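You operate a simulated robot arm through the tools that you are given. There is no shell and no other tool.

You run a simulated robot arm. Do the job below in one go: nothing can be reset, and whatever is moved stays where it is left.

TASK
Put things in order on the brown-topped red bench. At the end: the black probe from the brown-topped red bench stands where the blue block stood; the blue block from the brown-topped red bench stands on top of the red actuator; the grey stopper stands where the pink foam block stood; the pink foam block from the brown-topped red bench is on the brown low carton; whatever was shut is shut again. Leave all else as you found it, and nothing knocked over. Set down upright: foam block.

It is judged by the outcome, as a careful person would: the job done as asked, and still so three seconds after it is handed in. It fails if anything else is knocked over, pushed out of place, dropped, spilled or broken. Lids that push on must go on centred and level and be pressed home; caps that screw on are set level and turned clockwise until they are tight.

THE ROBOT
A 6-joint arm with a two-finger parallel gripper, fixed in place. Base frame: the origin is on the floor under the middle of its stand, x ahead of it, y to its left, z up; the work surface is at about z = 850. Lengths are in mm, angles in rad, forces in N, time in s.
With the tool pointing down near the work surface it reaches from about 360 to 760 mm from the base axis. Its first joint turns from -1.152 to 1.152 rad. Payload 2.45 kg.
The TCP is the grasp point between the finger pads, 24 mm short of the fingertips. In the tool frame z runs along the fingers and y along their closing line. Largest opening 68 mm; finger width 17, thickness 10; the body of the gripper, 40 by 70 mm, starts 41 mm behind the TCP.
Orientation is that of the tool frame in the base frame, as a unit quaternion [w, x, y, z]. With the fingers straight down and closing along the base's y, the tool's x points along the base's -x, its y along +y and its z along -z.

THE INTERFACE
- The arm moves only by the tool jog_arm. Its argument "targets" is a list of rows, each a list of 7 numbers: the turn, a rotation vector about the base's x, y, z in rad, then the shift along the base's x, y, z in m, then the opening, from 0 (shut) to 1 (fully open). In form: [[wx, wy, wz, tx, ty, tz, gripper], ...]. A call has 1 to 20 rows; each row is the pose to reach, as a shift and turn from the pose commanded when the call began. A row lasts 0.2 s, in which the tool goes at most 50 mm and 0.15 rad; a call with a longer step from one row to the next is refused whole, and so is a gripper value outside its range. Where a pose cannot be reached the arm comes as near as it can. A force on the tool above 40 N (or 10 N above the force at the start of the call, whichever is more), or a blocked arm, ends the call early, and 0.2 s more pass. The fingers move at their own pace (about 108 mm/s each) and stop on an object; they squeeze with about 40 N. The grip force told is the motor's: it shows also when the fingers shut on nothing. Time passes only in rows, and 0.2 s behind the last, so rows that repeat a pose let the fingers close. It gives the time, the measured TCP pose, the force on the tool (base axes), the opening and the grip force at its end, in the units of the frame above (readings bear some noise), with the torque about the TCP (base axes, N m) and any sound that the robot's microphone picked up.
- Cameras (640 x 400 px; columns grow to the right, rows downward): "scene" is fixed at [160.3, 412.9, 1472.7]; the picture's right is [-0.74, -0.67, 0.00], its down [-0.42, 0.46, -0.78] and it looks along [0.52, -0.58, -0.63] (base axes); focal length 321 px, centre (320, 200). "wrist" rides on the gripper at [84, 11, -75] in the tool frame; the picture's right is [-0.13, 0.99, 0.00], its down [-0.60, -0.08, -0.79] and it looks along [-0.79, -0.10, 0.61] (tool axes); focal length 251 px, centre (320, 200). There is no depth. A picture from a camera that has moved, and an enlarged one, comes with that camera's place and axes in the base frame and with its lens. The place of the scene camera against the robot may be out by one fixed shift of up to 25 mm in any direction.
- snapshot(camera): a new picture of that camera. It takes no simulated time.
- inspect(camera, box): a new picture of the part [left, top, right, bottom] of that camera's present view, enlarged. It takes no simulated time.
- finish_job(): hands the job in; it is judged then, once.

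Places have to be worked out from the pictures, the camera data and where the tool is seen. Open the gripper and draw the arm clear of the work before you hand the job in, unless the task says otherwise.

The tools are called after ">>>" as a command line: name --pt "numbers of a row" for each row, then --argument value for the rest, lists and objects as JSON in quotes. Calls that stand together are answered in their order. jog_arm: Moves the arm, as the interface text tells. Its arguments: {"type":"object","properties":{"targets":{"type":"array"}},"required":["targets"]} The other tools are called the same way: snapshot (camera) takes a picture; inspect (camera, box) takes an enlarged picture of a part of a camera's view; finish_job () hands the job in.

At the start:

```text
time: 0.0
tcp_pos: [488.9, -51.7, 1169.8]
tool_rot: [0.0, 0.0, 1.0, 0.001]
ft_force: [-0.7, 0.5, 0.0]
moment: [0.0, 0.04, 0.0]
finger_gap: 68.1
grip_force: 0.0
```

scene: 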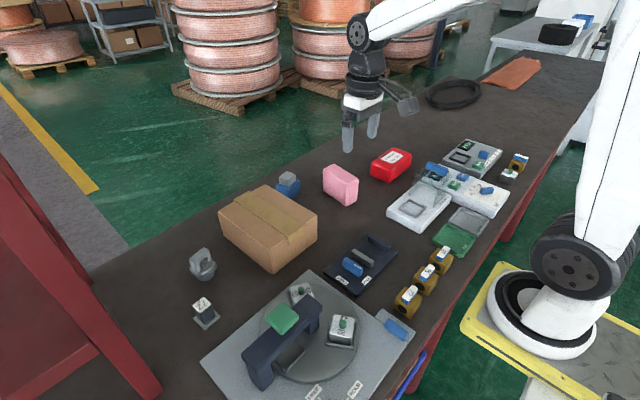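
wrist: 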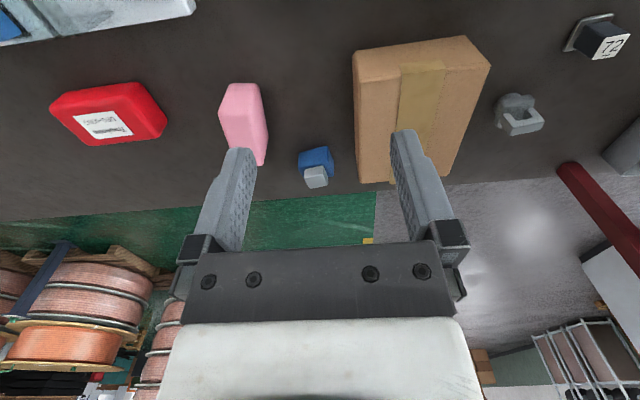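

I'll start by taking enlarged views of the bench to identify all the objects.

>>> inspect --camera "scene" --box '[180, 140, 340, 240]'

>>> inspect --camera "scene" --box '[300, 130, 460, 230]'

>>> inspect --camera "scene" --box '[180, 230, 420, 400]'

>>> inspect --camera "scene" --box '[380, 120, 540, 270]'

>>> inspect --camera "scene" --box '[320, 220, 480, 320]'

>>> inspect --camera "wrist" --box '[200, 20, 640, 220]'

```text
4.00 times, centred on (260, 190) of scene
camera zoom: at [160.3, 412.9, 1472.7], right [-0.74, -0.67, 0.0], down [-0.42, 0.46, -0.78], along [0.52, -0.58, -0.63], focal length 1286 px, centre (560, 240)
```

zoom: 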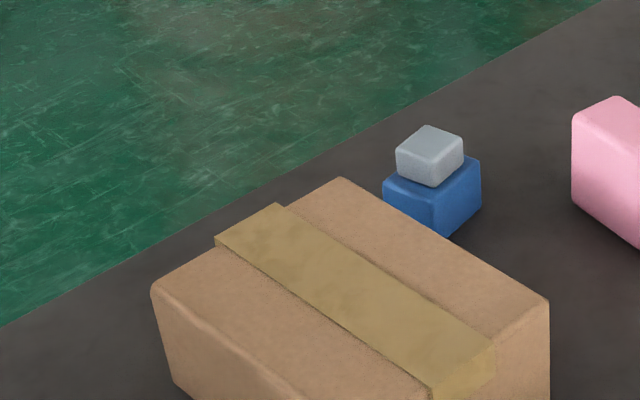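

```text
4.00 times, centred on (380, 180) of scene
camera zoom: at [160.3, 412.9, 1472.7], right [-0.74, -0.67, 0.0], down [-0.42, 0.46, -0.78], along [0.52, -0.58, -0.63], focal length 1286 px, centre (80, 280)
```

zoom: 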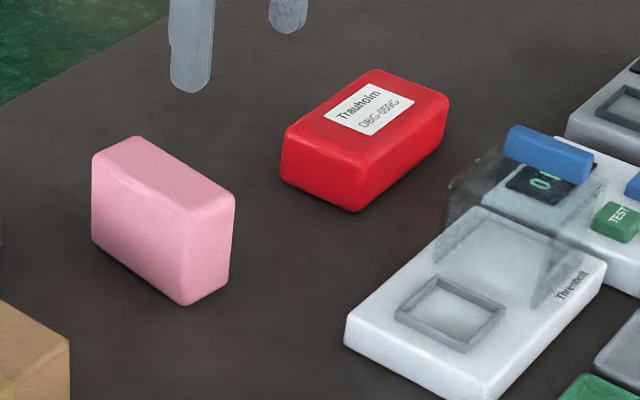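

```text
2.35 times, centred on (300, 315) of scene
camera zoom: at [160.3, 412.9, 1472.7], right [-0.74, -0.67, 0.0], down [-0.42, 0.46, -0.78], along [0.52, -0.58, -0.63], focal length 756 px, centre (367, -71)
```

zoom: 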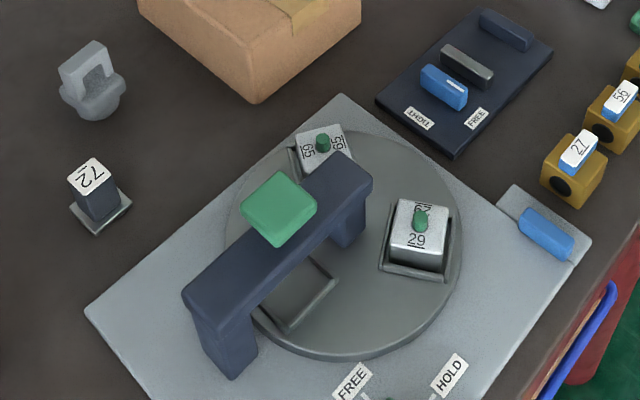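

```text
2.67 times, centred on (460, 195) of scene
camera zoom: at [160.3, 412.9, 1472.7], right [-0.74, -0.67, 0.0], down [-0.42, 0.46, -0.78], along [0.52, -0.58, -0.63], focal length 857 px, centre (-53, 213)
```

zoom: 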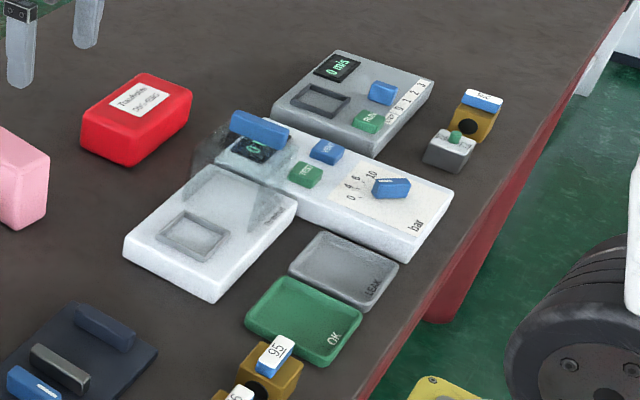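

```text
4.00 times, centred on (400, 270) of scene
camera zoom: at [160.3, 412.9, 1472.7], right [-0.74, -0.67, 0.0], down [-0.42, 0.46, -0.78], along [0.52, -0.58, -0.63], focal length 1286 px, centre (0, -80)
```

zoom: 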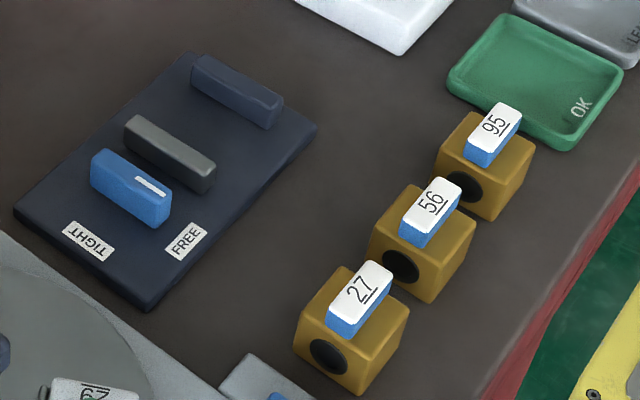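

```text
1.45 times, centred on (420, 120) of wrist
camera zoom: at [404.2, -40.8, 1245.3], right [0.13, 0.99, 0.0], down [0.6, -0.08, 0.79], along [0.79, -0.1, -0.61], focal length 366 px, centre (174, 316)
```

zoom: 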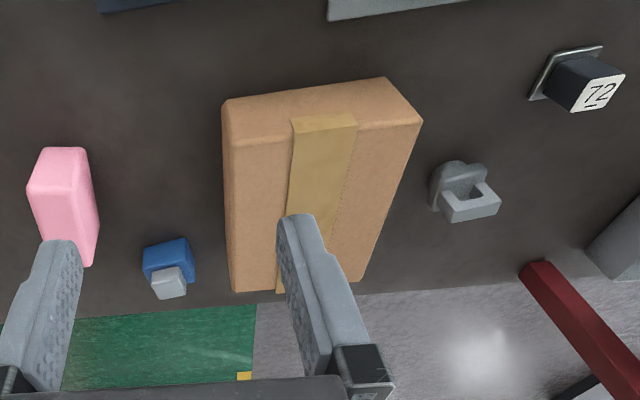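

Next I zoom further on the ambiguous items: the 72 piece, the grey ring piece, the grey cube on the blue block, and the clamp and hood fixtures.

>>> inspect --camera "scene" --box '[180, 240, 240, 335]'

>>> inspect --camera "scene" --box '[265, 165, 310, 205]'

>>> inspect --camera "scene" --box '[420, 50, 620, 120]'

>>> inspect --camera "scene" --box '[490, 140, 540, 190]'

>>> inspect --camera "scene" --box '[500, 0, 640, 60]'

>>> inspect --camera "scene" --box '[210, 180, 330, 280]'

>>> inspect --camera "wrist" --box '[480, 0, 640, 150]'

>>> inspect --camera "wrist" --box '[200, 60, 360, 200]'

```text
4.21 times, centred on (210, 288) of scene
camera zoom: at [160.3, 412.9, 1472.7], right [-0.74, -0.67, 0.0], down [-0.42, 0.46, -0.78], along [0.52, -0.58, -0.63], focal length 1353 px, centre (783, -168)
```

zoom: 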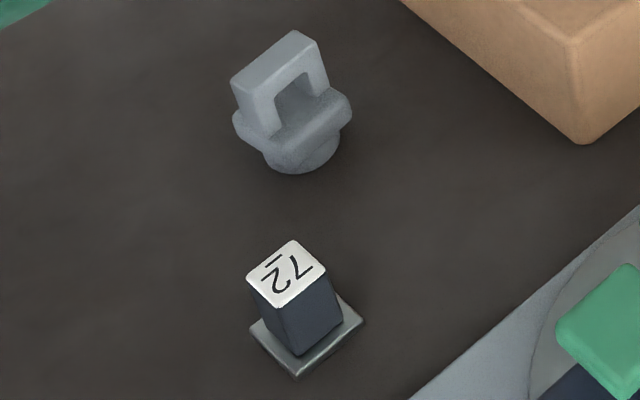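

```text
10.00 times, centred on (288, 185) of scene
camera zoom: at [160.3, 412.9, 1472.7], right [-0.74, -0.67, 0.0], down [-0.42, 0.46, -0.78], along [0.52, -0.58, -0.63], focal length 3214 px, centre (645, 350)
```

zoom: 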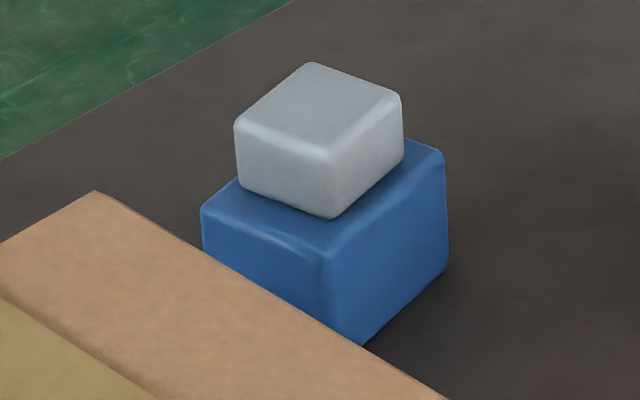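

```text
3.20 times, centred on (520, 85) of scene
camera zoom: at [160.3, 412.9, 1472.7], right [-0.74, -0.67, 0.0], down [-0.42, 0.46, -0.78], along [0.52, -0.58, -0.63], focal length 1028 px, centre (-320, 568)
```

zoom: 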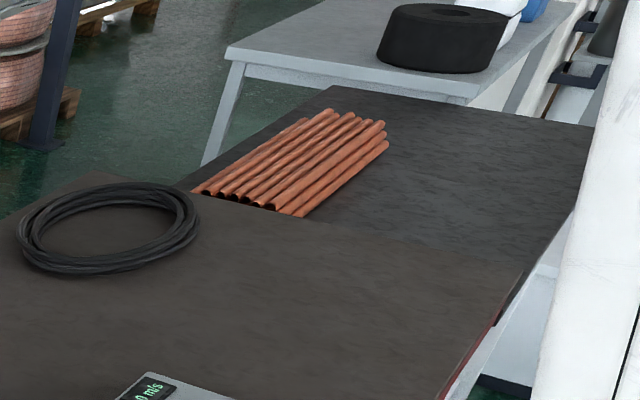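

```text
8.00 times, centred on (515, 165) of scene
camera zoom: at [160.3, 412.9, 1472.7], right [-0.74, -0.67, 0.0], down [-0.42, 0.46, -0.78], along [0.52, -0.58, -0.63], focal length 2571 px, centre (-1240, 480)
```

zoom: 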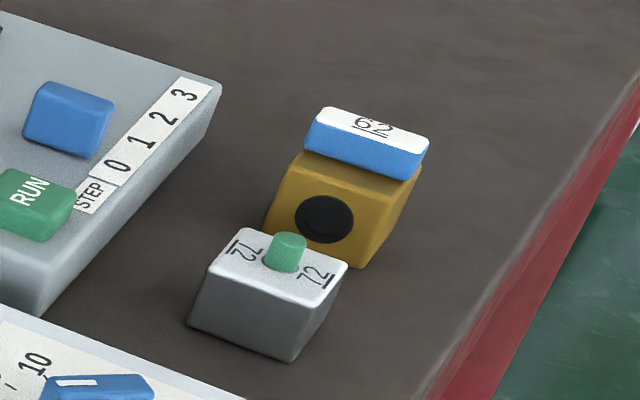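

```text
4.57 times, centred on (570, 30) of scene
camera zoom: at [160.3, 412.9, 1472.7], right [-0.74, -0.67, 0.0], down [-0.42, 0.46, -0.78], along [0.52, -0.58, -0.63], focal length 1469 px, centre (-823, 977)
```

zoom: 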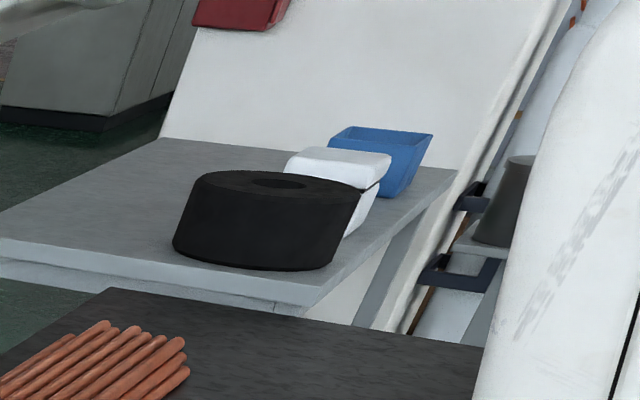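

```text
4.00 times, centred on (270, 230) of scene
camera zoom: at [160.3, 412.9, 1472.7], right [-0.74, -0.67, 0.0], down [-0.42, 0.46, -0.78], along [0.52, -0.58, -0.63], focal length 1286 px, centre (520, 80)
```

zoom: 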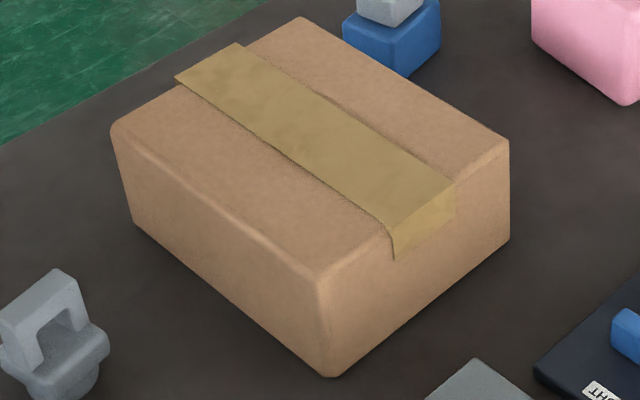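

```text
2.67 times, centred on (560, 75) of wrist
camera zoom: at [404.2, -40.8, 1245.3], right [0.13, 0.99, 0.0], down [0.6, -0.08, 0.79], along [0.79, -0.1, -0.61], focal length 670 px, centre (-320, 533)
```

zoom: 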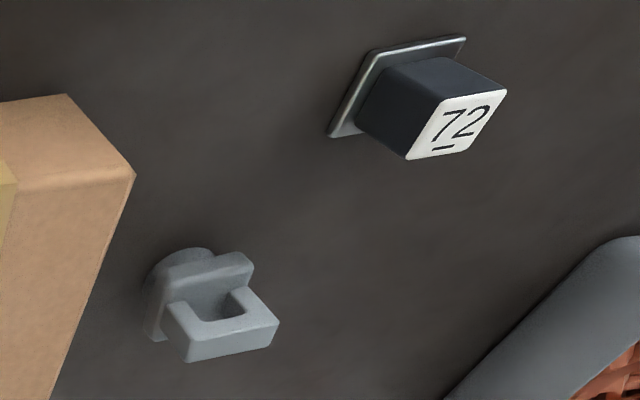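

```text
2.86 times, centred on (280, 130) of wrist
camera zoom: at [404.2, -40.8, 1245.3], right [0.13, 0.99, 0.0], down [0.6, -0.08, 0.79], along [0.79, -0.1, -0.61], focal length 718 px, centre (434, 400)
```

zoom: 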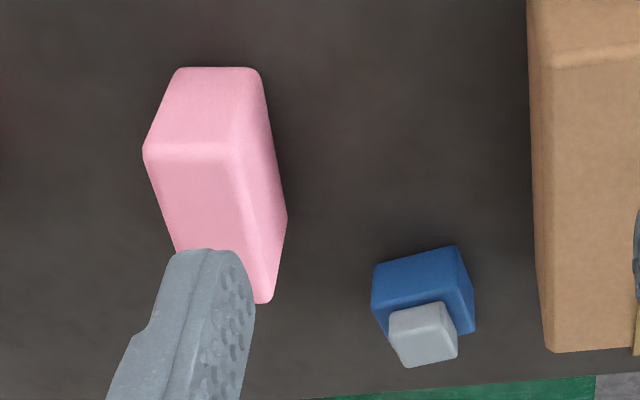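

The grey plug with the loop looks like the stopper, and the black "72" piece could be the probe, but I want to check the rest of the bench first. I'll pan the wrist camera toward the right side, high above everything.

>>> jog_arm --pt "0 0 -0.12 -0.008 -0.02 0 1" --pt "0 0 -0.24 -0.016 -0.04 0 1" --pt "0 0 -0.36 -0.024 -0.06 0 1" --pt "0 0 -0.48 -0.032 -0.08 0 1" --pt "0 0 -0.6 -0.04 -0.1 0 1" --pt "0 0 -0.72 -0.048 -0.12 0 1" --pt "0 0 -0.84 -0.056 -0.14 0 1" --pt "0 0 -0.9 -0.059 -0.148 0 1"

>>> snapshot --camera "wrist"

>>> snapshot --camera "scene"

```text
time: 1.8
tcp_pos: [429.3, -199.6, 1170.6]
tool_rot: [0.0, 0.436, 0.9, 0.0]
ft_force: [0.1, -1.0, -0.4]
moment: [0.0, -0.02, 0.0]
finger_gap: 67.8
grip_force: 0.0
```

```text
taken
camera wrist: at [385.9, -127.4, 1246.0], right [0.86, 0.51, 0.0], down [0.31, -0.52, 0.79], along [0.41, -0.68, -0.61], focal length 251 px, centre (320, 200)
```

wrist: 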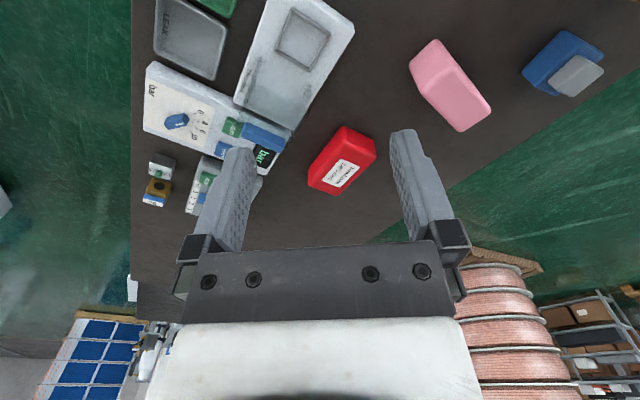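

```text
taken
```

scene: 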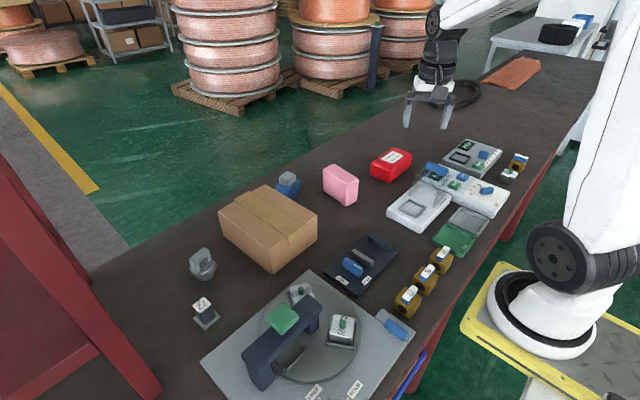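

The right side holds only test equipment and numbered parts. Now I pan to the left side of the bench to look over the turntable and beyond.

>>> jog_arm --pt "0 0 0.13 0 0.028 0 1" --pt "0 0 0.26 0 0.056 0 1" --pt "0 0 0.39 0 0.084 0 1" --pt "0 0 0.52 0 0.112 0 1" --pt "0 0 0.65 0 0.14 0 1" --pt "0 0 0.78 0 0.168 0 1" --pt "0 0 0.91 0 0.196 0 1" --pt "0 0 1.04 0 0.224 0 1" --pt "0 0 1.17 0 0.252 0 1" --pt "0 0 1.3 0 0.28 0 1" --pt "0 0 1.43 0 0.308 0 1" --pt "0 0 1.56 0 0.336 0 1" --pt "0 0 1.69 0 0.364 0 1" --pt "0 0 1.8 0 0.39 0 1"

>>> snapshot --camera "wrist"

>>> snapshot --camera "scene"

```text
time: 4.8
tcp_pos: [431.3, 193.0, 1168.2]
tool_rot: [0.0, -0.436, 0.9, 0.001]
ft_force: [0.0, 0.5, -0.1]
moment: [0.01, 0.05, 0.02]
finger_gap: 68.1
grip_force: 0.0
```

```text
taken
camera wrist: at [369.5, 133.3, 1244.2], right [-0.7, 0.72, 0.0], down [0.44, 0.43, 0.79], along [0.57, 0.55, -0.61], focal length 251 px, centre (320, 200)
```

wrist: 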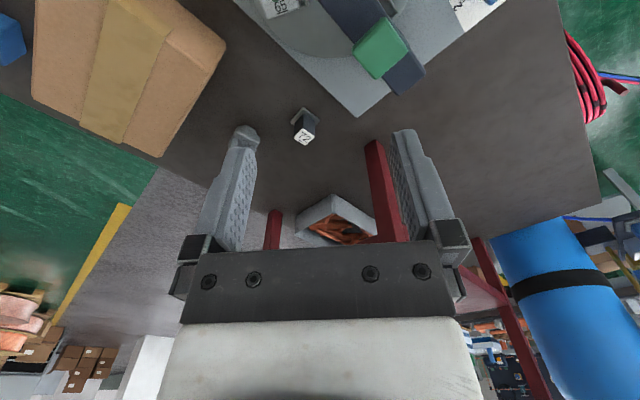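

```text
taken
```

scene: 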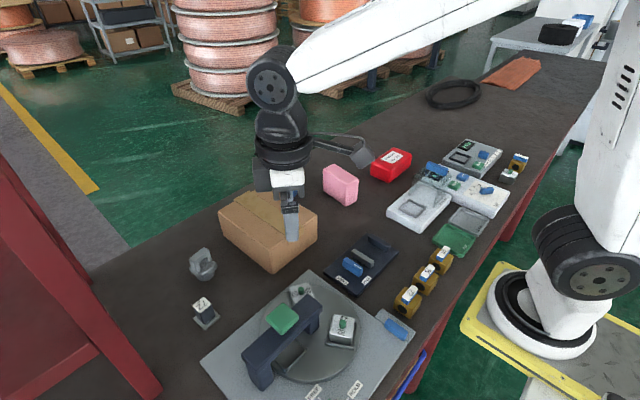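

No other probe or stopper candidates are on the left. I'll go closer to the looped grey piece and the "72" piece with the wrist camera to see how they're shaped.

>>> jog_arm --pt "0 0 -0.13 0.012 0.01 -0.02 1" --pt "0 0 -0.26 0.025 0.02 -0.04 1" --pt "0 0 -0.39 0.038 0.03 -0.06 1" --pt "0 0 -0.52 0.051 0.04 -0.08 1" --pt "0 0 -0.65 0.064 0.05 -0.1 1" --pt "0 0 -0.78 0.077 0.06 -0.125 1" --pt "0 0 -0.9 0.089 0.072 -0.148 1"

>>> snapshot --camera "wrist"

>>> inspect --camera "wrist" --box '[240, 100, 400, 240]'

```text
time: 6.4
tcp_pos: [517.0, 261.0, 1021.2]
tool_rot: [0.001, 0.001, 1.0, -0.001]
ft_force: [1.3, 0.3, 0.2]
moment: [0.0, -0.01, -0.03]
finger_gap: 67.9
grip_force: 0.1
```

```text
taken
camera wrist: at [433.3, 273.6, 1096.6], right [0.13, 0.99, 0.0], down [0.6, -0.08, 0.79], along [0.79, -0.1, -0.61], focal length 251 px, centre (320, 200)
```

wrist: 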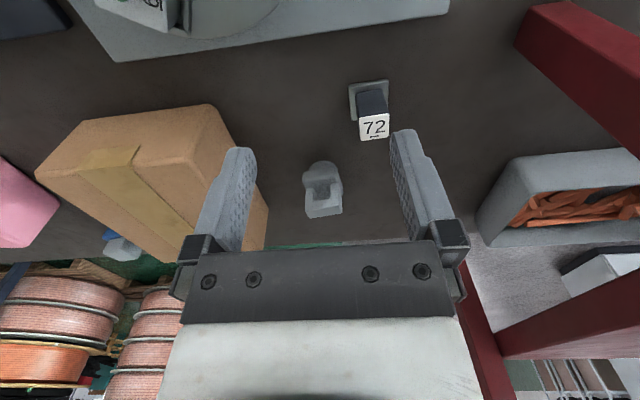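

```text
2.86 times, centred on (320, 170) of wrist
camera zoom: at [433.3, 273.6, 1096.6], right [0.13, 0.99, 0.0], down [0.6, -0.08, 0.79], along [0.79, -0.1, -0.61], focal length 718 px, centre (320, 286)
```

zoom: 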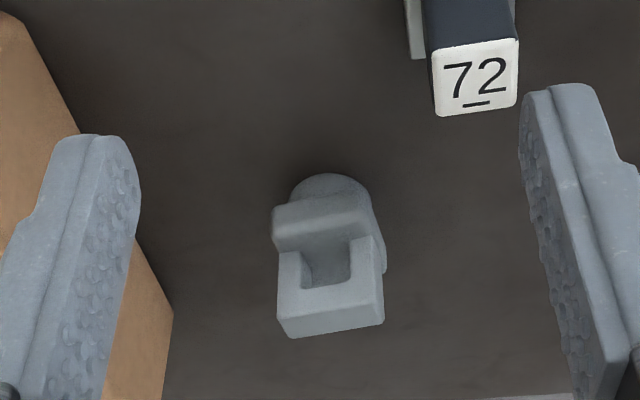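

The looped piece has a round plug foot, a flange and a loop, so it is a likely stopper. Before committing I'll look closely at the hood, the turntable, and under the bridge for anything shut or hidden.

>>> inspect --camera "scene" --box '[385, 155, 515, 240]'

>>> inspect --camera "scene" --box '[230, 275, 420, 400]'

>>> inspect --camera "wrist" --box '[60, 0, 460, 150]'

>>> inspect --camera "scene" --box '[440, 130, 500, 180]'

```text
4.71 times, centred on (450, 198) of scene
camera zoom: at [160.3, 412.9, 1472.7], right [-0.74, -0.67, 0.0], down [-0.42, 0.46, -0.78], along [0.52, -0.58, -0.63], focal length 1513 px, centre (-292, 212)
```

zoom: 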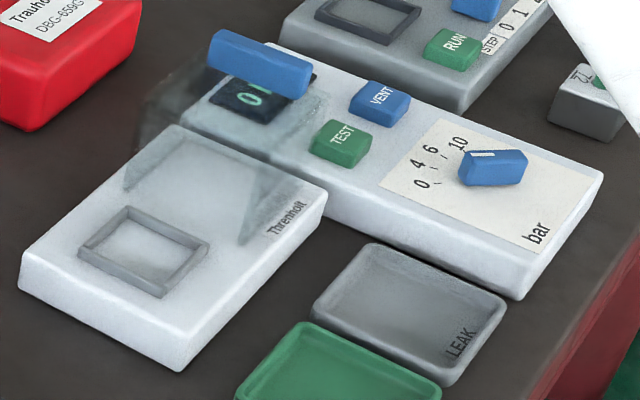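

```text
3.20 times, centred on (325, 338) of scene
camera zoom: at [160.3, 412.9, 1472.7], right [-0.74, -0.67, 0.0], down [-0.42, 0.46, -0.78], along [0.52, -0.58, -0.63], focal length 1028 px, centre (304, -240)
```

zoom: 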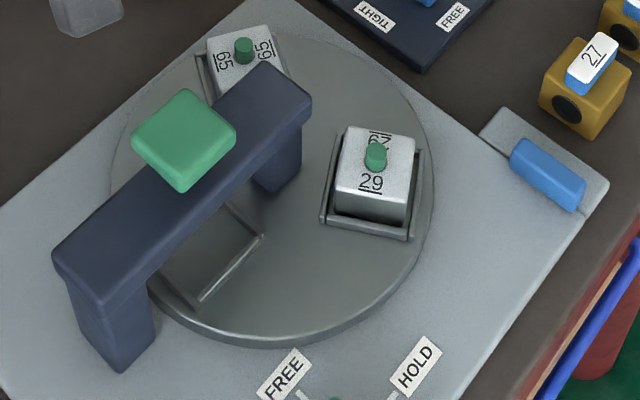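

```text
1.60 times, centred on (260, 75) of wrist
camera zoom: at [433.3, 273.6, 1096.6], right [0.13, 0.99, 0.0], down [0.6, -0.08, 0.79], along [0.79, -0.1, -0.61], focal length 402 px, centre (416, 400)
```

zoom: 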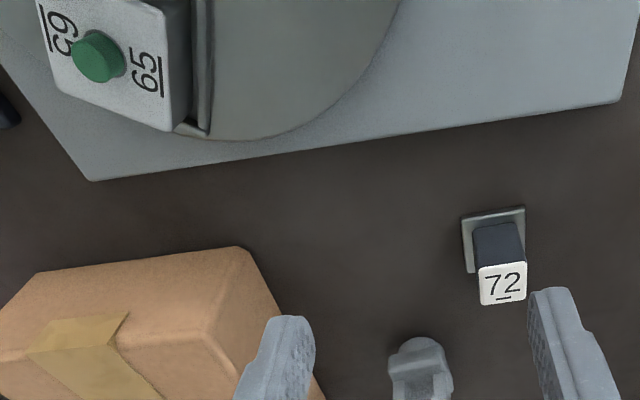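

```text
8.00 times, centred on (470, 155) of scene
camera zoom: at [160.3, 412.9, 1472.7], right [-0.74, -0.67, 0.0], down [-0.42, 0.46, -0.78], along [0.52, -0.58, -0.63], focal length 2571 px, centre (-880, 560)
```

zoom: 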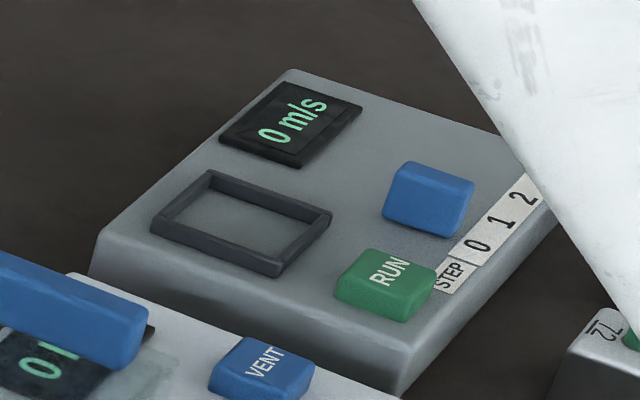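

There's nothing hidden under the bridge or hood, so I take the 72 piece as the black probe, the looped plug as the stopper, and the knobbed block as the blue block. Next I move to get a close wrist view of the blue block for measurement.

>>> jog_arm --pt "0 0 0 0.009 -0.04 0.03 1" --pt "0 0 0 0.018 -0.08 0.06 1" --pt "0 0 0 0.027 -0.12 0.06 1" --pt "0 0 0 0.036 -0.16 0.06 1" --pt "0 0 0 0.045 -0.2 0.06 1" --pt "0 0 0 0.054 -0.24 0.06 1" --pt "0 0 0 0.063 -0.28 0.06 1" --pt "0 0 0 0.072 -0.32 0.04 1" --pt "0 0 0 0.083 -0.356 0.01 1"

>>> snapshot --camera "wrist"

>>> inspect --camera "wrist" --box '[240, 100, 400, 240]'

>>> inspect --camera "wrist" --box '[60, 0, 260, 160]'

```text
refused: row 1 steps farther than a row can; nothing moved
```

```text
taken
camera wrist: at [433.3, 273.6, 1096.6], right [0.13, 0.99, 0.0], down [0.6, -0.08, 0.79], along [0.79, -0.1, -0.61], focal length 251 px, centre (320, 200)
```

wrist: 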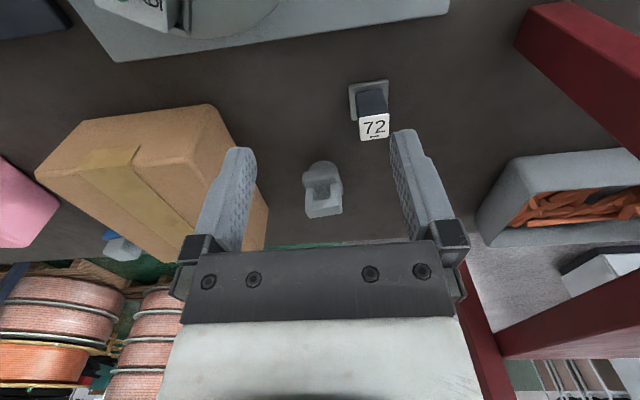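

```text
2.86 times, centred on (320, 170) of wrist
camera zoom: at [433.3, 273.6, 1096.6], right [0.13, 0.99, 0.0], down [0.6, -0.08, 0.79], along [0.79, -0.1, -0.61], focal length 718 px, centre (320, 286)
```

zoom: 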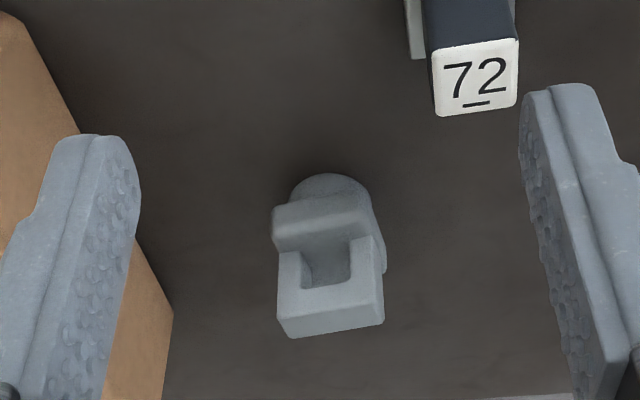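

```text
2.50 times, centred on (160, 80) of wrist
camera zoom: at [433.3, 273.6, 1096.6], right [0.13, 0.99, 0.0], down [0.6, -0.08, 0.79], along [0.79, -0.1, -0.61], focal length 629 px, centre (720, 500)
```

zoom: 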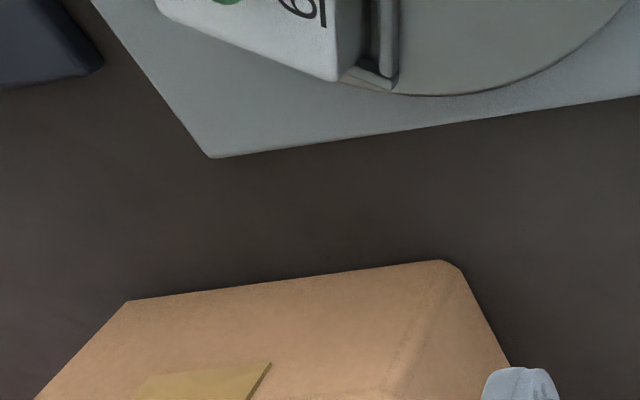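

The first step exceeded the 50 mm limit, so nothing moved. I repeat the transit with smaller steps.

>>> jog_arm --pt "0 0 0 0.0 -0.02 0.03 1" --pt "0 0 0 0.009 -0.05 0.06 1" --pt "0 0 0 0.02 -0.09 0.06 1" --pt "0 0 0 0.03 -0.13 0.06 1" --pt "0 0 0 0.04 -0.17 0.06 1" --pt "0 0 0 0.05 -0.21 0.06 1" --pt "0 0 0 0.06 -0.25 0.06 1" --pt "0 0 0 0.07 -0.29 0.06 1" --pt "0 0 0 0.08 -0.33 0.04 1" --pt "0 0 0 0.083 -0.356 0.01 1"

>>> snapshot --camera "wrist"

>>> inspect --camera "wrist" --box '[240, 100, 400, 240]'

>>> inspect --camera "wrist" --box '[60, 0, 260, 160]'

>>> inspect --camera "wrist" --box '[360, 0, 640, 220]'

```text
time: 8.6
tcp_pos: [600.7, -92.6, 1031.4]
tool_rot: [0.001, 0.0, 1.0, 0.0]
ft_force: [-0.7, -0.1, -0.1]
moment: [-0.01, -0.01, -0.01]
finger_gap: 68.0
grip_force: 0.1
```

```text
taken
camera wrist: at [516.6, -81.7, 1106.4], right [0.13, 0.99, 0.0], down [0.6, -0.08, 0.79], along [0.79, -0.1, -0.61], focal length 251 px, centre (320, 200)
```

wrist: 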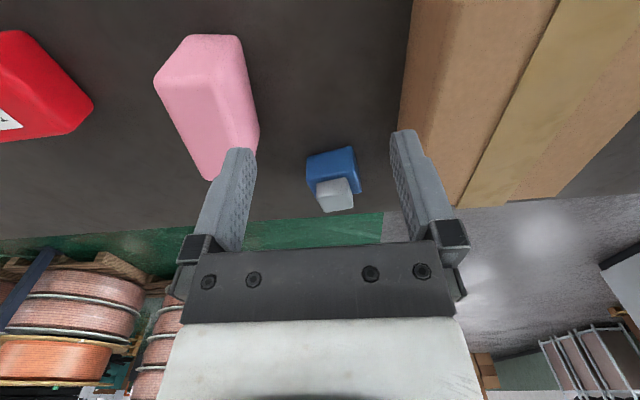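

```text
2.86 times, centred on (320, 170) of wrist
camera zoom: at [516.6, -81.7, 1106.4], right [0.13, 0.99, 0.0], down [0.6, -0.08, 0.79], along [0.79, -0.1, -0.61], focal length 718 px, centre (320, 286)
```

zoom: 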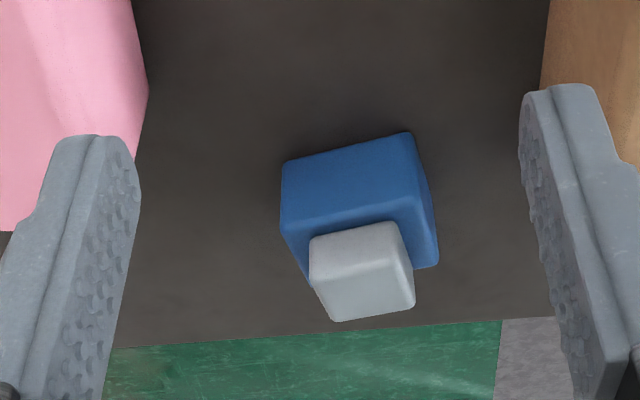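

```text
2.50 times, centred on (160, 80) of wrist
camera zoom: at [516.6, -81.7, 1106.4], right [0.13, 0.99, 0.0], down [0.6, -0.08, 0.79], along [0.79, -0.1, -0.61], focal length 629 px, centre (720, 500)
```

zoom: 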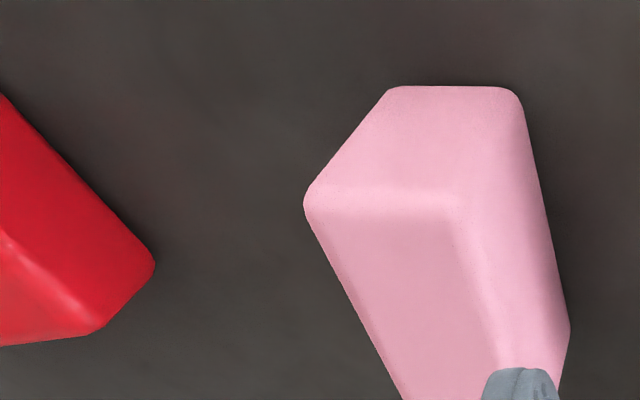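

```text
1.82 times, centred on (500, 110) of wrist
camera zoom: at [516.6, -81.7, 1106.4], right [0.13, 0.99, 0.0], down [0.6, -0.08, 0.79], along [0.79, -0.1, -0.61], focal length 457 px, centre (-7, 364)
```

zoom: 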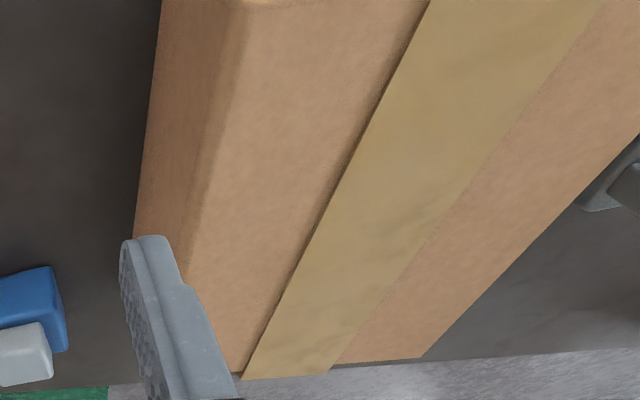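

Measurements from this view: blue block is about 60 × 50 × 40 with a knob, centred near (769, -95) with yaw about 0.17. The pink foam is about 46 × 107 × 75, centred near (647, -197) with yaw about -0.155, and the carton top is at z≈940. I move above the pink block, aligned with it, and check before descending.

>>> jog_arm --pt "0 0 -0.04 0.011 -0.025 0 1" --pt "0 0 -0.08 0.022 -0.05 0 1" --pt "0 0 -0.12 0.033 -0.077 0 1" --pt "0 0 -0.155 0.045 -0.103 -0.02 1" --pt "0 0 -0.155 0.045 -0.103 -0.062 1" --pt "0 0 -0.155 0.045 -0.103 -0.062 1"

>>> snapshot --camera "wrist"

>>> snapshot --camera "scene"

```text
time: 10.0
tcp_pos: [647.8, -200.5, 971.0]
tool_rot: [0.0, 0.078, 0.997, 0.0]
ft_force: [-0.7, -0.1, 0.3]
moment: [-0.02, 0.02, 0.01]
finger_gap: 67.9
grip_force: 0.1
```

```text
taken
camera wrist: at [565.4, -175.8, 1046.5], right [0.28, 0.96, 0.0], down [0.58, -0.17, 0.79], along [0.76, -0.22, -0.61], focal length 251 px, centre (320, 200)
```

wrist: 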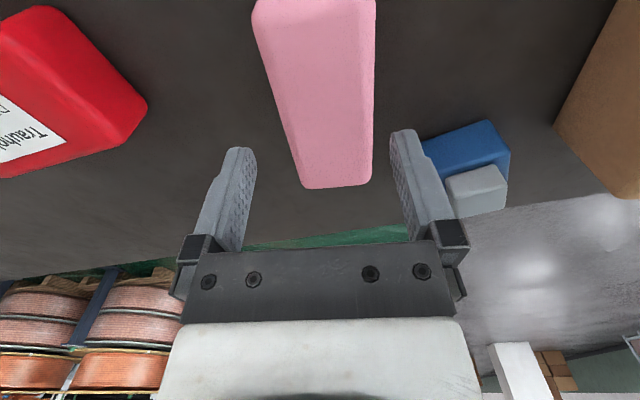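

```text
taken
```

scene: 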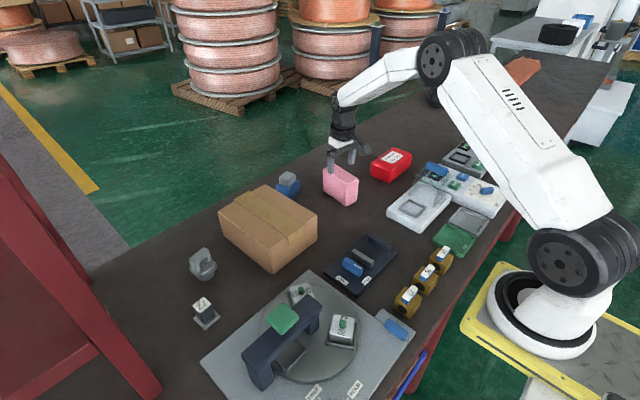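

The pink's top shows centred about 5 mm to the +y side of the tool, with yaw about -0.14. I'll correct that, descend to z≈900 and close.

>>> jog_arm --pt "0 0 0.015 0.0015 0.005 0 1" --pt "0 0 0.015 0.0015 0.005 -0.035 1" --pt "0 0 0.015 0.0015 0.005 -0.07 1" --pt "0 0 0.015 0.0015 0.005 -0.07 1"

>>> snapshot --camera "wrist"

>>> inspect --camera "scene" --box '[300, 120, 400, 220]'

```text
time: 11.0
tcp_pos: [647.8, -193.2, 902.2]
tool_rot: [0.0, 0.07, 0.998, 0.001]
ft_force: [0.1, -0.2, -0.6]
moment: [0.04, 0.0, 0.0]
finger_gap: 68.0
grip_force: 0.1
```

```text
taken
camera wrist: at [566.0, -170.6, 977.8], right [0.27, 0.96, 0.0], down [0.59, -0.16, 0.79], along [0.76, -0.21, -0.61], focal length 251 px, centre (320, 200)
```

wrist: 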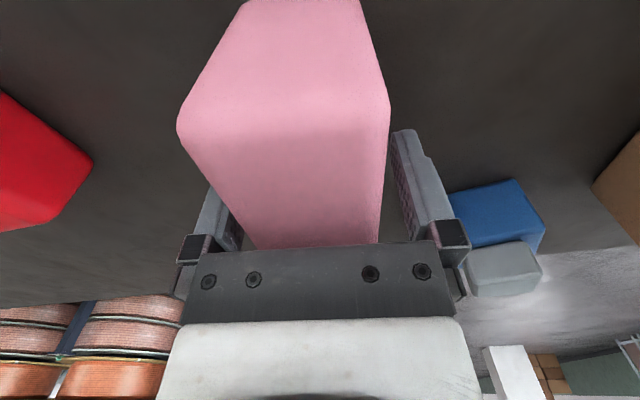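

```text
4.00 times, centred on (350, 170) of scene
camera zoom: at [160.3, 412.9, 1472.7], right [-0.74, -0.67, 0.0], down [-0.42, 0.46, -0.78], along [0.52, -0.58, -0.63], focal length 1286 px, centre (200, 320)
```

zoom: 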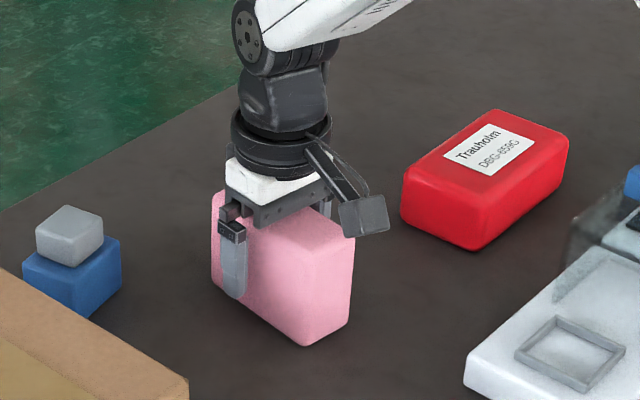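

The fingers straddle the foam with clearance on both sides. I close the gripper and hold for a moment.

>>> jog_arm --pt "0 0 0 0 0 0 0" --pt "0 0 0 0 0 0 0" --pt "0 0 0 0 0 0 0"

>>> snapshot --camera "wrist"

```text
time: 11.8
tcp_pos: [648.1, -192.7, 903.4]
tool_rot: [0.0, 0.069, 0.998, 0.001]
ft_force: [0.8, -0.2, 0.2]
moment: [0.01, -0.04, 0.0]
finger_gap: 49.1
grip_force: 39.6
```

```text
taken
camera wrist: at [565.9, -170.6, 977.9], right [0.27, 0.96, 0.0], down [0.59, -0.16, 0.79], along [0.76, -0.21, -0.61], focal length 251 px, centre (320, 200)
```

wrist: 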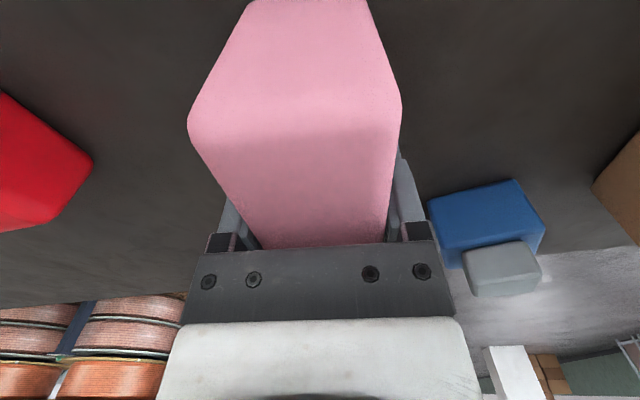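

Grip is secure at 49 mm. The pink's original spot is about (648, -196). I lift straight up and carry it over to above the carton's centre at about (665, 66).

>>> jog_arm --pt "0 0 0 0 0 0.02 0" --pt "0 0 0 0 0 0.05 0" --pt "0 0 0 0 0 0.095 0" --pt "0 0 0 0 0 0.137 0" --pt "0 0 0.02 0.002 0.03 0.14 0" --pt "0 0 0.045 0.005 0.072 0.14 0" --pt "0 0 0.07 0.008 0.118 0.14 0" --pt "0 0 0.095 0.011 0.164 0.14 0" --pt "0 0 0.12 0.014 0.208 0.14 0" --pt "0 0 0.141 0.0165 0.24 0.14 0" --pt "0 0 0.141 0.0165 0.258 0.14 0" --pt "0 0 0.141 0.0165 0.258 0.14 0"

>>> snapshot --camera "wrist"

>>> snapshot --camera "scene"

>>> inspect --camera "scene" --box '[200, 110, 360, 290]'

```text
time: 14.4
tcp_pos: [665.4, 68.2, 1038.8]
tool_rot: [-0.001, 0.0, 1.0, 0.0]
ft_force: [-0.8, 0.2, 0.5]
moment: [-0.01, 0.0, -0.01]
finger_gap: 49.1
grip_force: 40.4
```

```text
taken
camera wrist: at [580.8, 78.2, 1115.1], right [0.13, 0.99, 0.0], down [0.6, -0.08, 0.79], along [0.79, -0.1, -0.61], focal length 251 px, centre (320, 200)
```

wrist: 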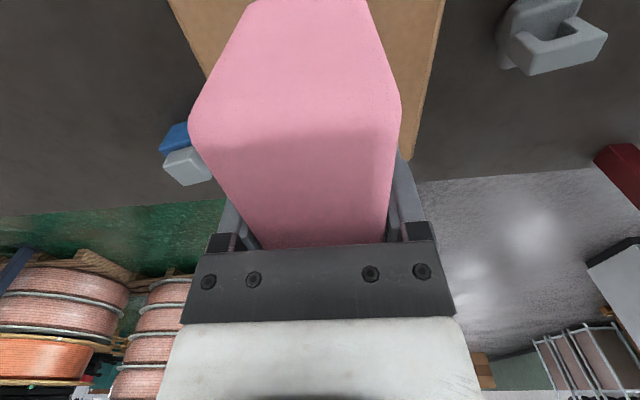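

```text
taken
```

scene: 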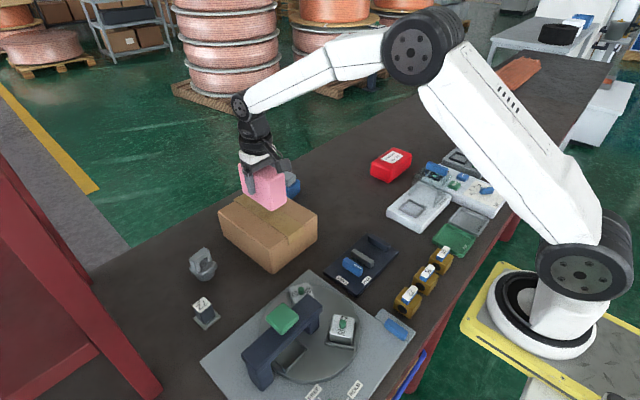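

```text
2.22 times, centred on (280, 200) of scene
camera zoom: at [160.3, 413.0, 1472.7], right [-0.74, -0.67, 0.0], down [-0.42, 0.46, -0.78], along [0.52, -0.58, -0.63], focal length 714 px, centre (409, 200)
```

zoom: 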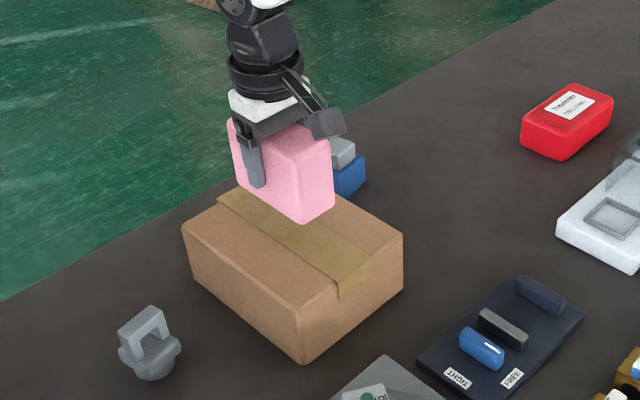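

The pink hangs centred over the carton with about 48 mm to go. I lower most of the way, then finish in small steps watching the force.

>>> jog_arm --pt "0 0 0 0 0 -0.02 0" --pt "0 0 0 0 0 -0.036 0" --pt "0 0 0 0 0 -0.042 0" --pt "0 0 0 0 0 -0.042 0"

>>> inspect --camera "scene" --box '[220, 150, 320, 230]'

```text
time: 15.4
tcp_pos: [664.9, 67.3, 997.4]
tool_rot: [0.0, 0.0, 1.0, 0.0]
ft_force: [-0.9, -0.1, -0.8]
moment: [0.03, 0.03, 0.02]
finger_gap: 49.2
grip_force: 40.4
```

```text
5.00 times, centred on (270, 190) of scene
camera zoom: at [160.3, 412.9, 1472.7], right [-0.74, -0.67, 0.0], down [-0.42, 0.46, -0.78], along [0.52, -0.58, -0.63], focal length 1607 px, centre (570, 250)
```

zoom: 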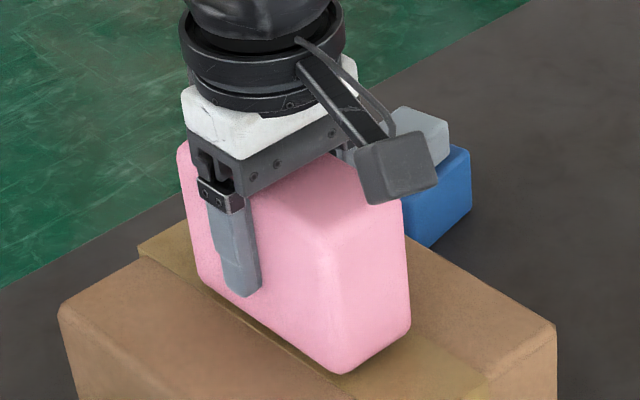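

Still free (force about 0). I lower by 2 mm steps to find contact.

>>> jog_arm --pt "0 0 0 0 0 -0.002 0" --pt "0 0 0 0 0 -0.004 0" --pt "0 0 0 0 0 -0.004 0"

```text
time: 16.2
tcp_pos: [664.4, 67.3, 994.2]
tool_rot: [0.0, -0.001, 1.0, 0.0]
ft_force: [0.2, 0.5, 0.2]
moment: [-0.01, -0.01, 0.01]
finger_gap: 48.9
grip_force: 40.2
```

No contact yet at z≈994; continuing down a little further.

>>> jog_arm --pt "0 0 0 0 0 -0.001 0" --pt "0 0 0 0 0 -0.002 0" --pt "0 0 0 0 0 -0.002 0"

>>> inspect --camera "scene" --box '[230, 170, 310, 230]'

```text
time: 17.0
tcp_pos: [664.0, 66.7, 991.7]
tool_rot: [0.001, -0.001, 1.0, 0.0]
ft_force: [-2.3, 1.6, 9.6]
moment: [0.06, 0.29, 0.01]
finger_gap: 49.1
grip_force: 40.1
```

```text
6.67 times, centred on (270, 200) of scene
camera zoom: at [160.0, 413.0, 1472.7], right [-0.74, -0.67, 0.0], down [-0.42, 0.46, -0.78], along [0.52, -0.58, -0.63], focal length 2143 px, centre (653, 200)
```

zoom: 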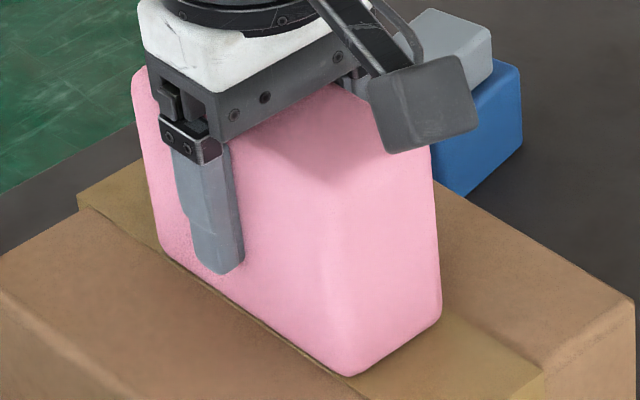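

Contact is made (about 10 N), so the foam is seated on the carton. I open the gripper and lift straight up.

>>> jog_arm --pt "0 0 0 0 0 0 1" --pt "0 0 0 0 0 0 1" --pt "0 0 0 0 0 0.015 1" --pt "0 0 0 0 0 0.05 1" --pt "0 0 0 0 0 0.095 1" --pt "0 0 0 0 0 0.1 1"

>>> snapshot --camera "scene"

>>> snapshot --camera "wrist"

```text
time: 18.4
tcp_pos: [664.6, 67.9, 1091.7]
tool_rot: [0.0, 0.0, 1.0, 0.0]
ft_force: [0.1, 0.3, -0.8]
moment: [-0.04, 0.03, -0.03]
finger_gap: 67.8
grip_force: 0.1
```

```text
taken
```

scene: 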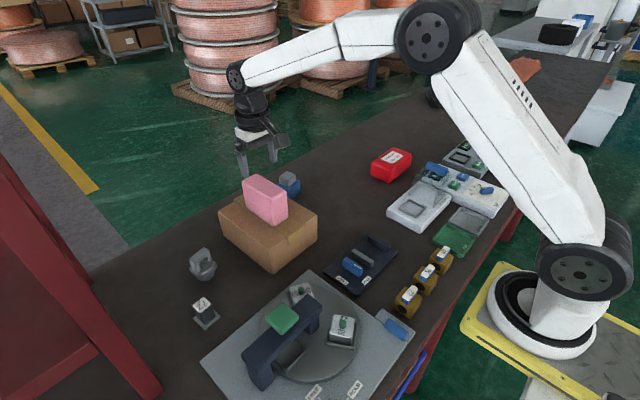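

```text
taken
camera wrist: at [580.4, 77.9, 1167.3], right [0.13, 0.99, 0.0], down [0.6, -0.08, 0.79], along [0.79, -0.1, -0.61], focal length 251 px, centre (320, 200)
```

wrist: 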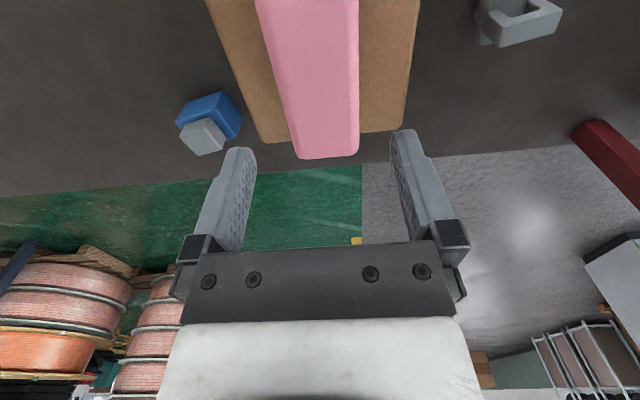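

The foam stands upright on the carton. Next I move toward the stopper at about (687, 249), staying high until clear of the carton, to get a close measuring view.

>>> jog_arm --pt "0 0 0 -0.01 0.045 0 1" --pt "0 0 0 -0.02 0.09 0 1" --pt "0 0 0 -0.03 0.135 0 1" --pt "0 0 0 -0.04 0.178 -0.02 1" --pt "0 0 0 -0.045 0.183 -0.065 1" --pt "0 0 0 -0.045 0.183 -0.09 1" --pt "0 0 0 -0.045 0.183 -0.09 1"

>>> snapshot --camera "wrist"

>>> inspect --camera "wrist" --box '[250, 60, 390, 180]'

>>> inspect --camera "scene" --box '[180, 235, 230, 290]'

```text
time: 20.0
tcp_pos: [619.4, 248.4, 1000.0]
tool_rot: [0.0, 0.0, 1.0, 0.0]
ft_force: [0.4, 0.0, 0.5]
moment: [0.02, 0.01, 0.0]
finger_gap: 68.0
grip_force: 0.1
```

```text
taken
camera wrist: at [535.6, 258.7, 1075.6], right [0.13, 0.99, 0.0], down [0.6, -0.08, 0.79], along [0.79, -0.1, -0.61], focal length 251 px, centre (320, 200)
```

wrist: 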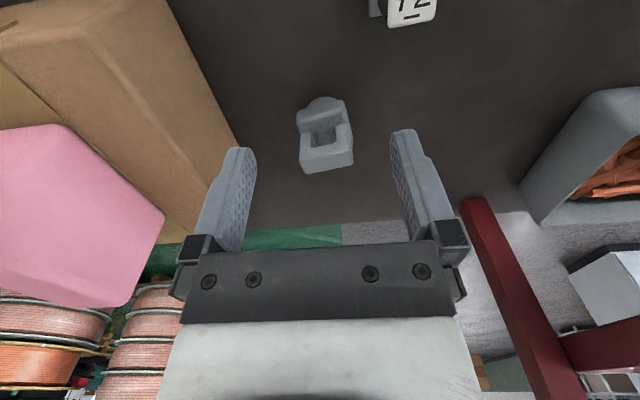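

```text
3.33 times, centred on (320, 120) of wrist
camera zoom: at [535.6, 258.7, 1075.6], right [0.13, 0.99, 0.0], down [0.6, -0.08, 0.79], along [0.79, -0.1, -0.61], focal length 838 px, centre (320, 467)
```

zoom: 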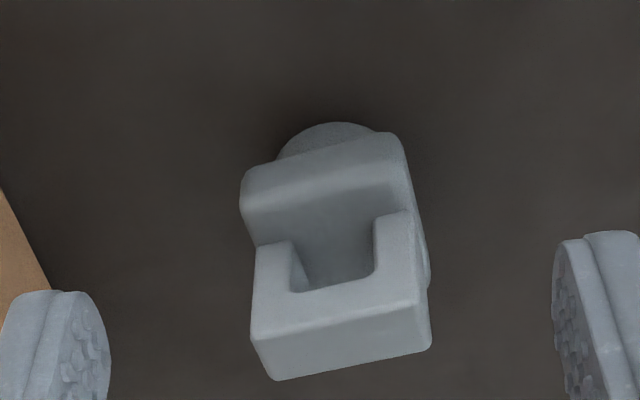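

```text
7.27 times, centred on (205, 262) of scene
camera zoom: at [160.3, 412.9, 1472.7], right [-0.74, -0.67, 0.0], down [-0.42, 0.46, -0.78], along [0.52, -0.58, -0.63], focal length 2338 px, centre (1156, -254)
```

zoom: 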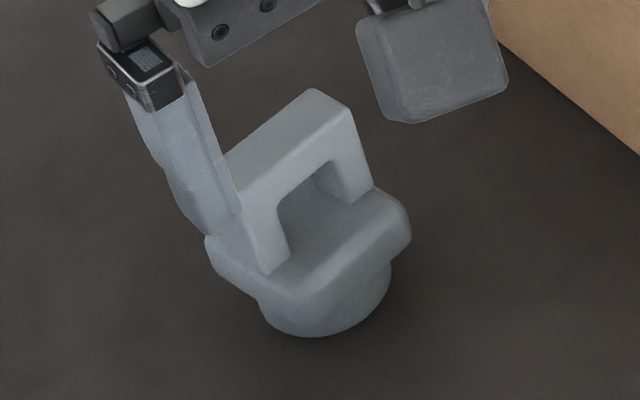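

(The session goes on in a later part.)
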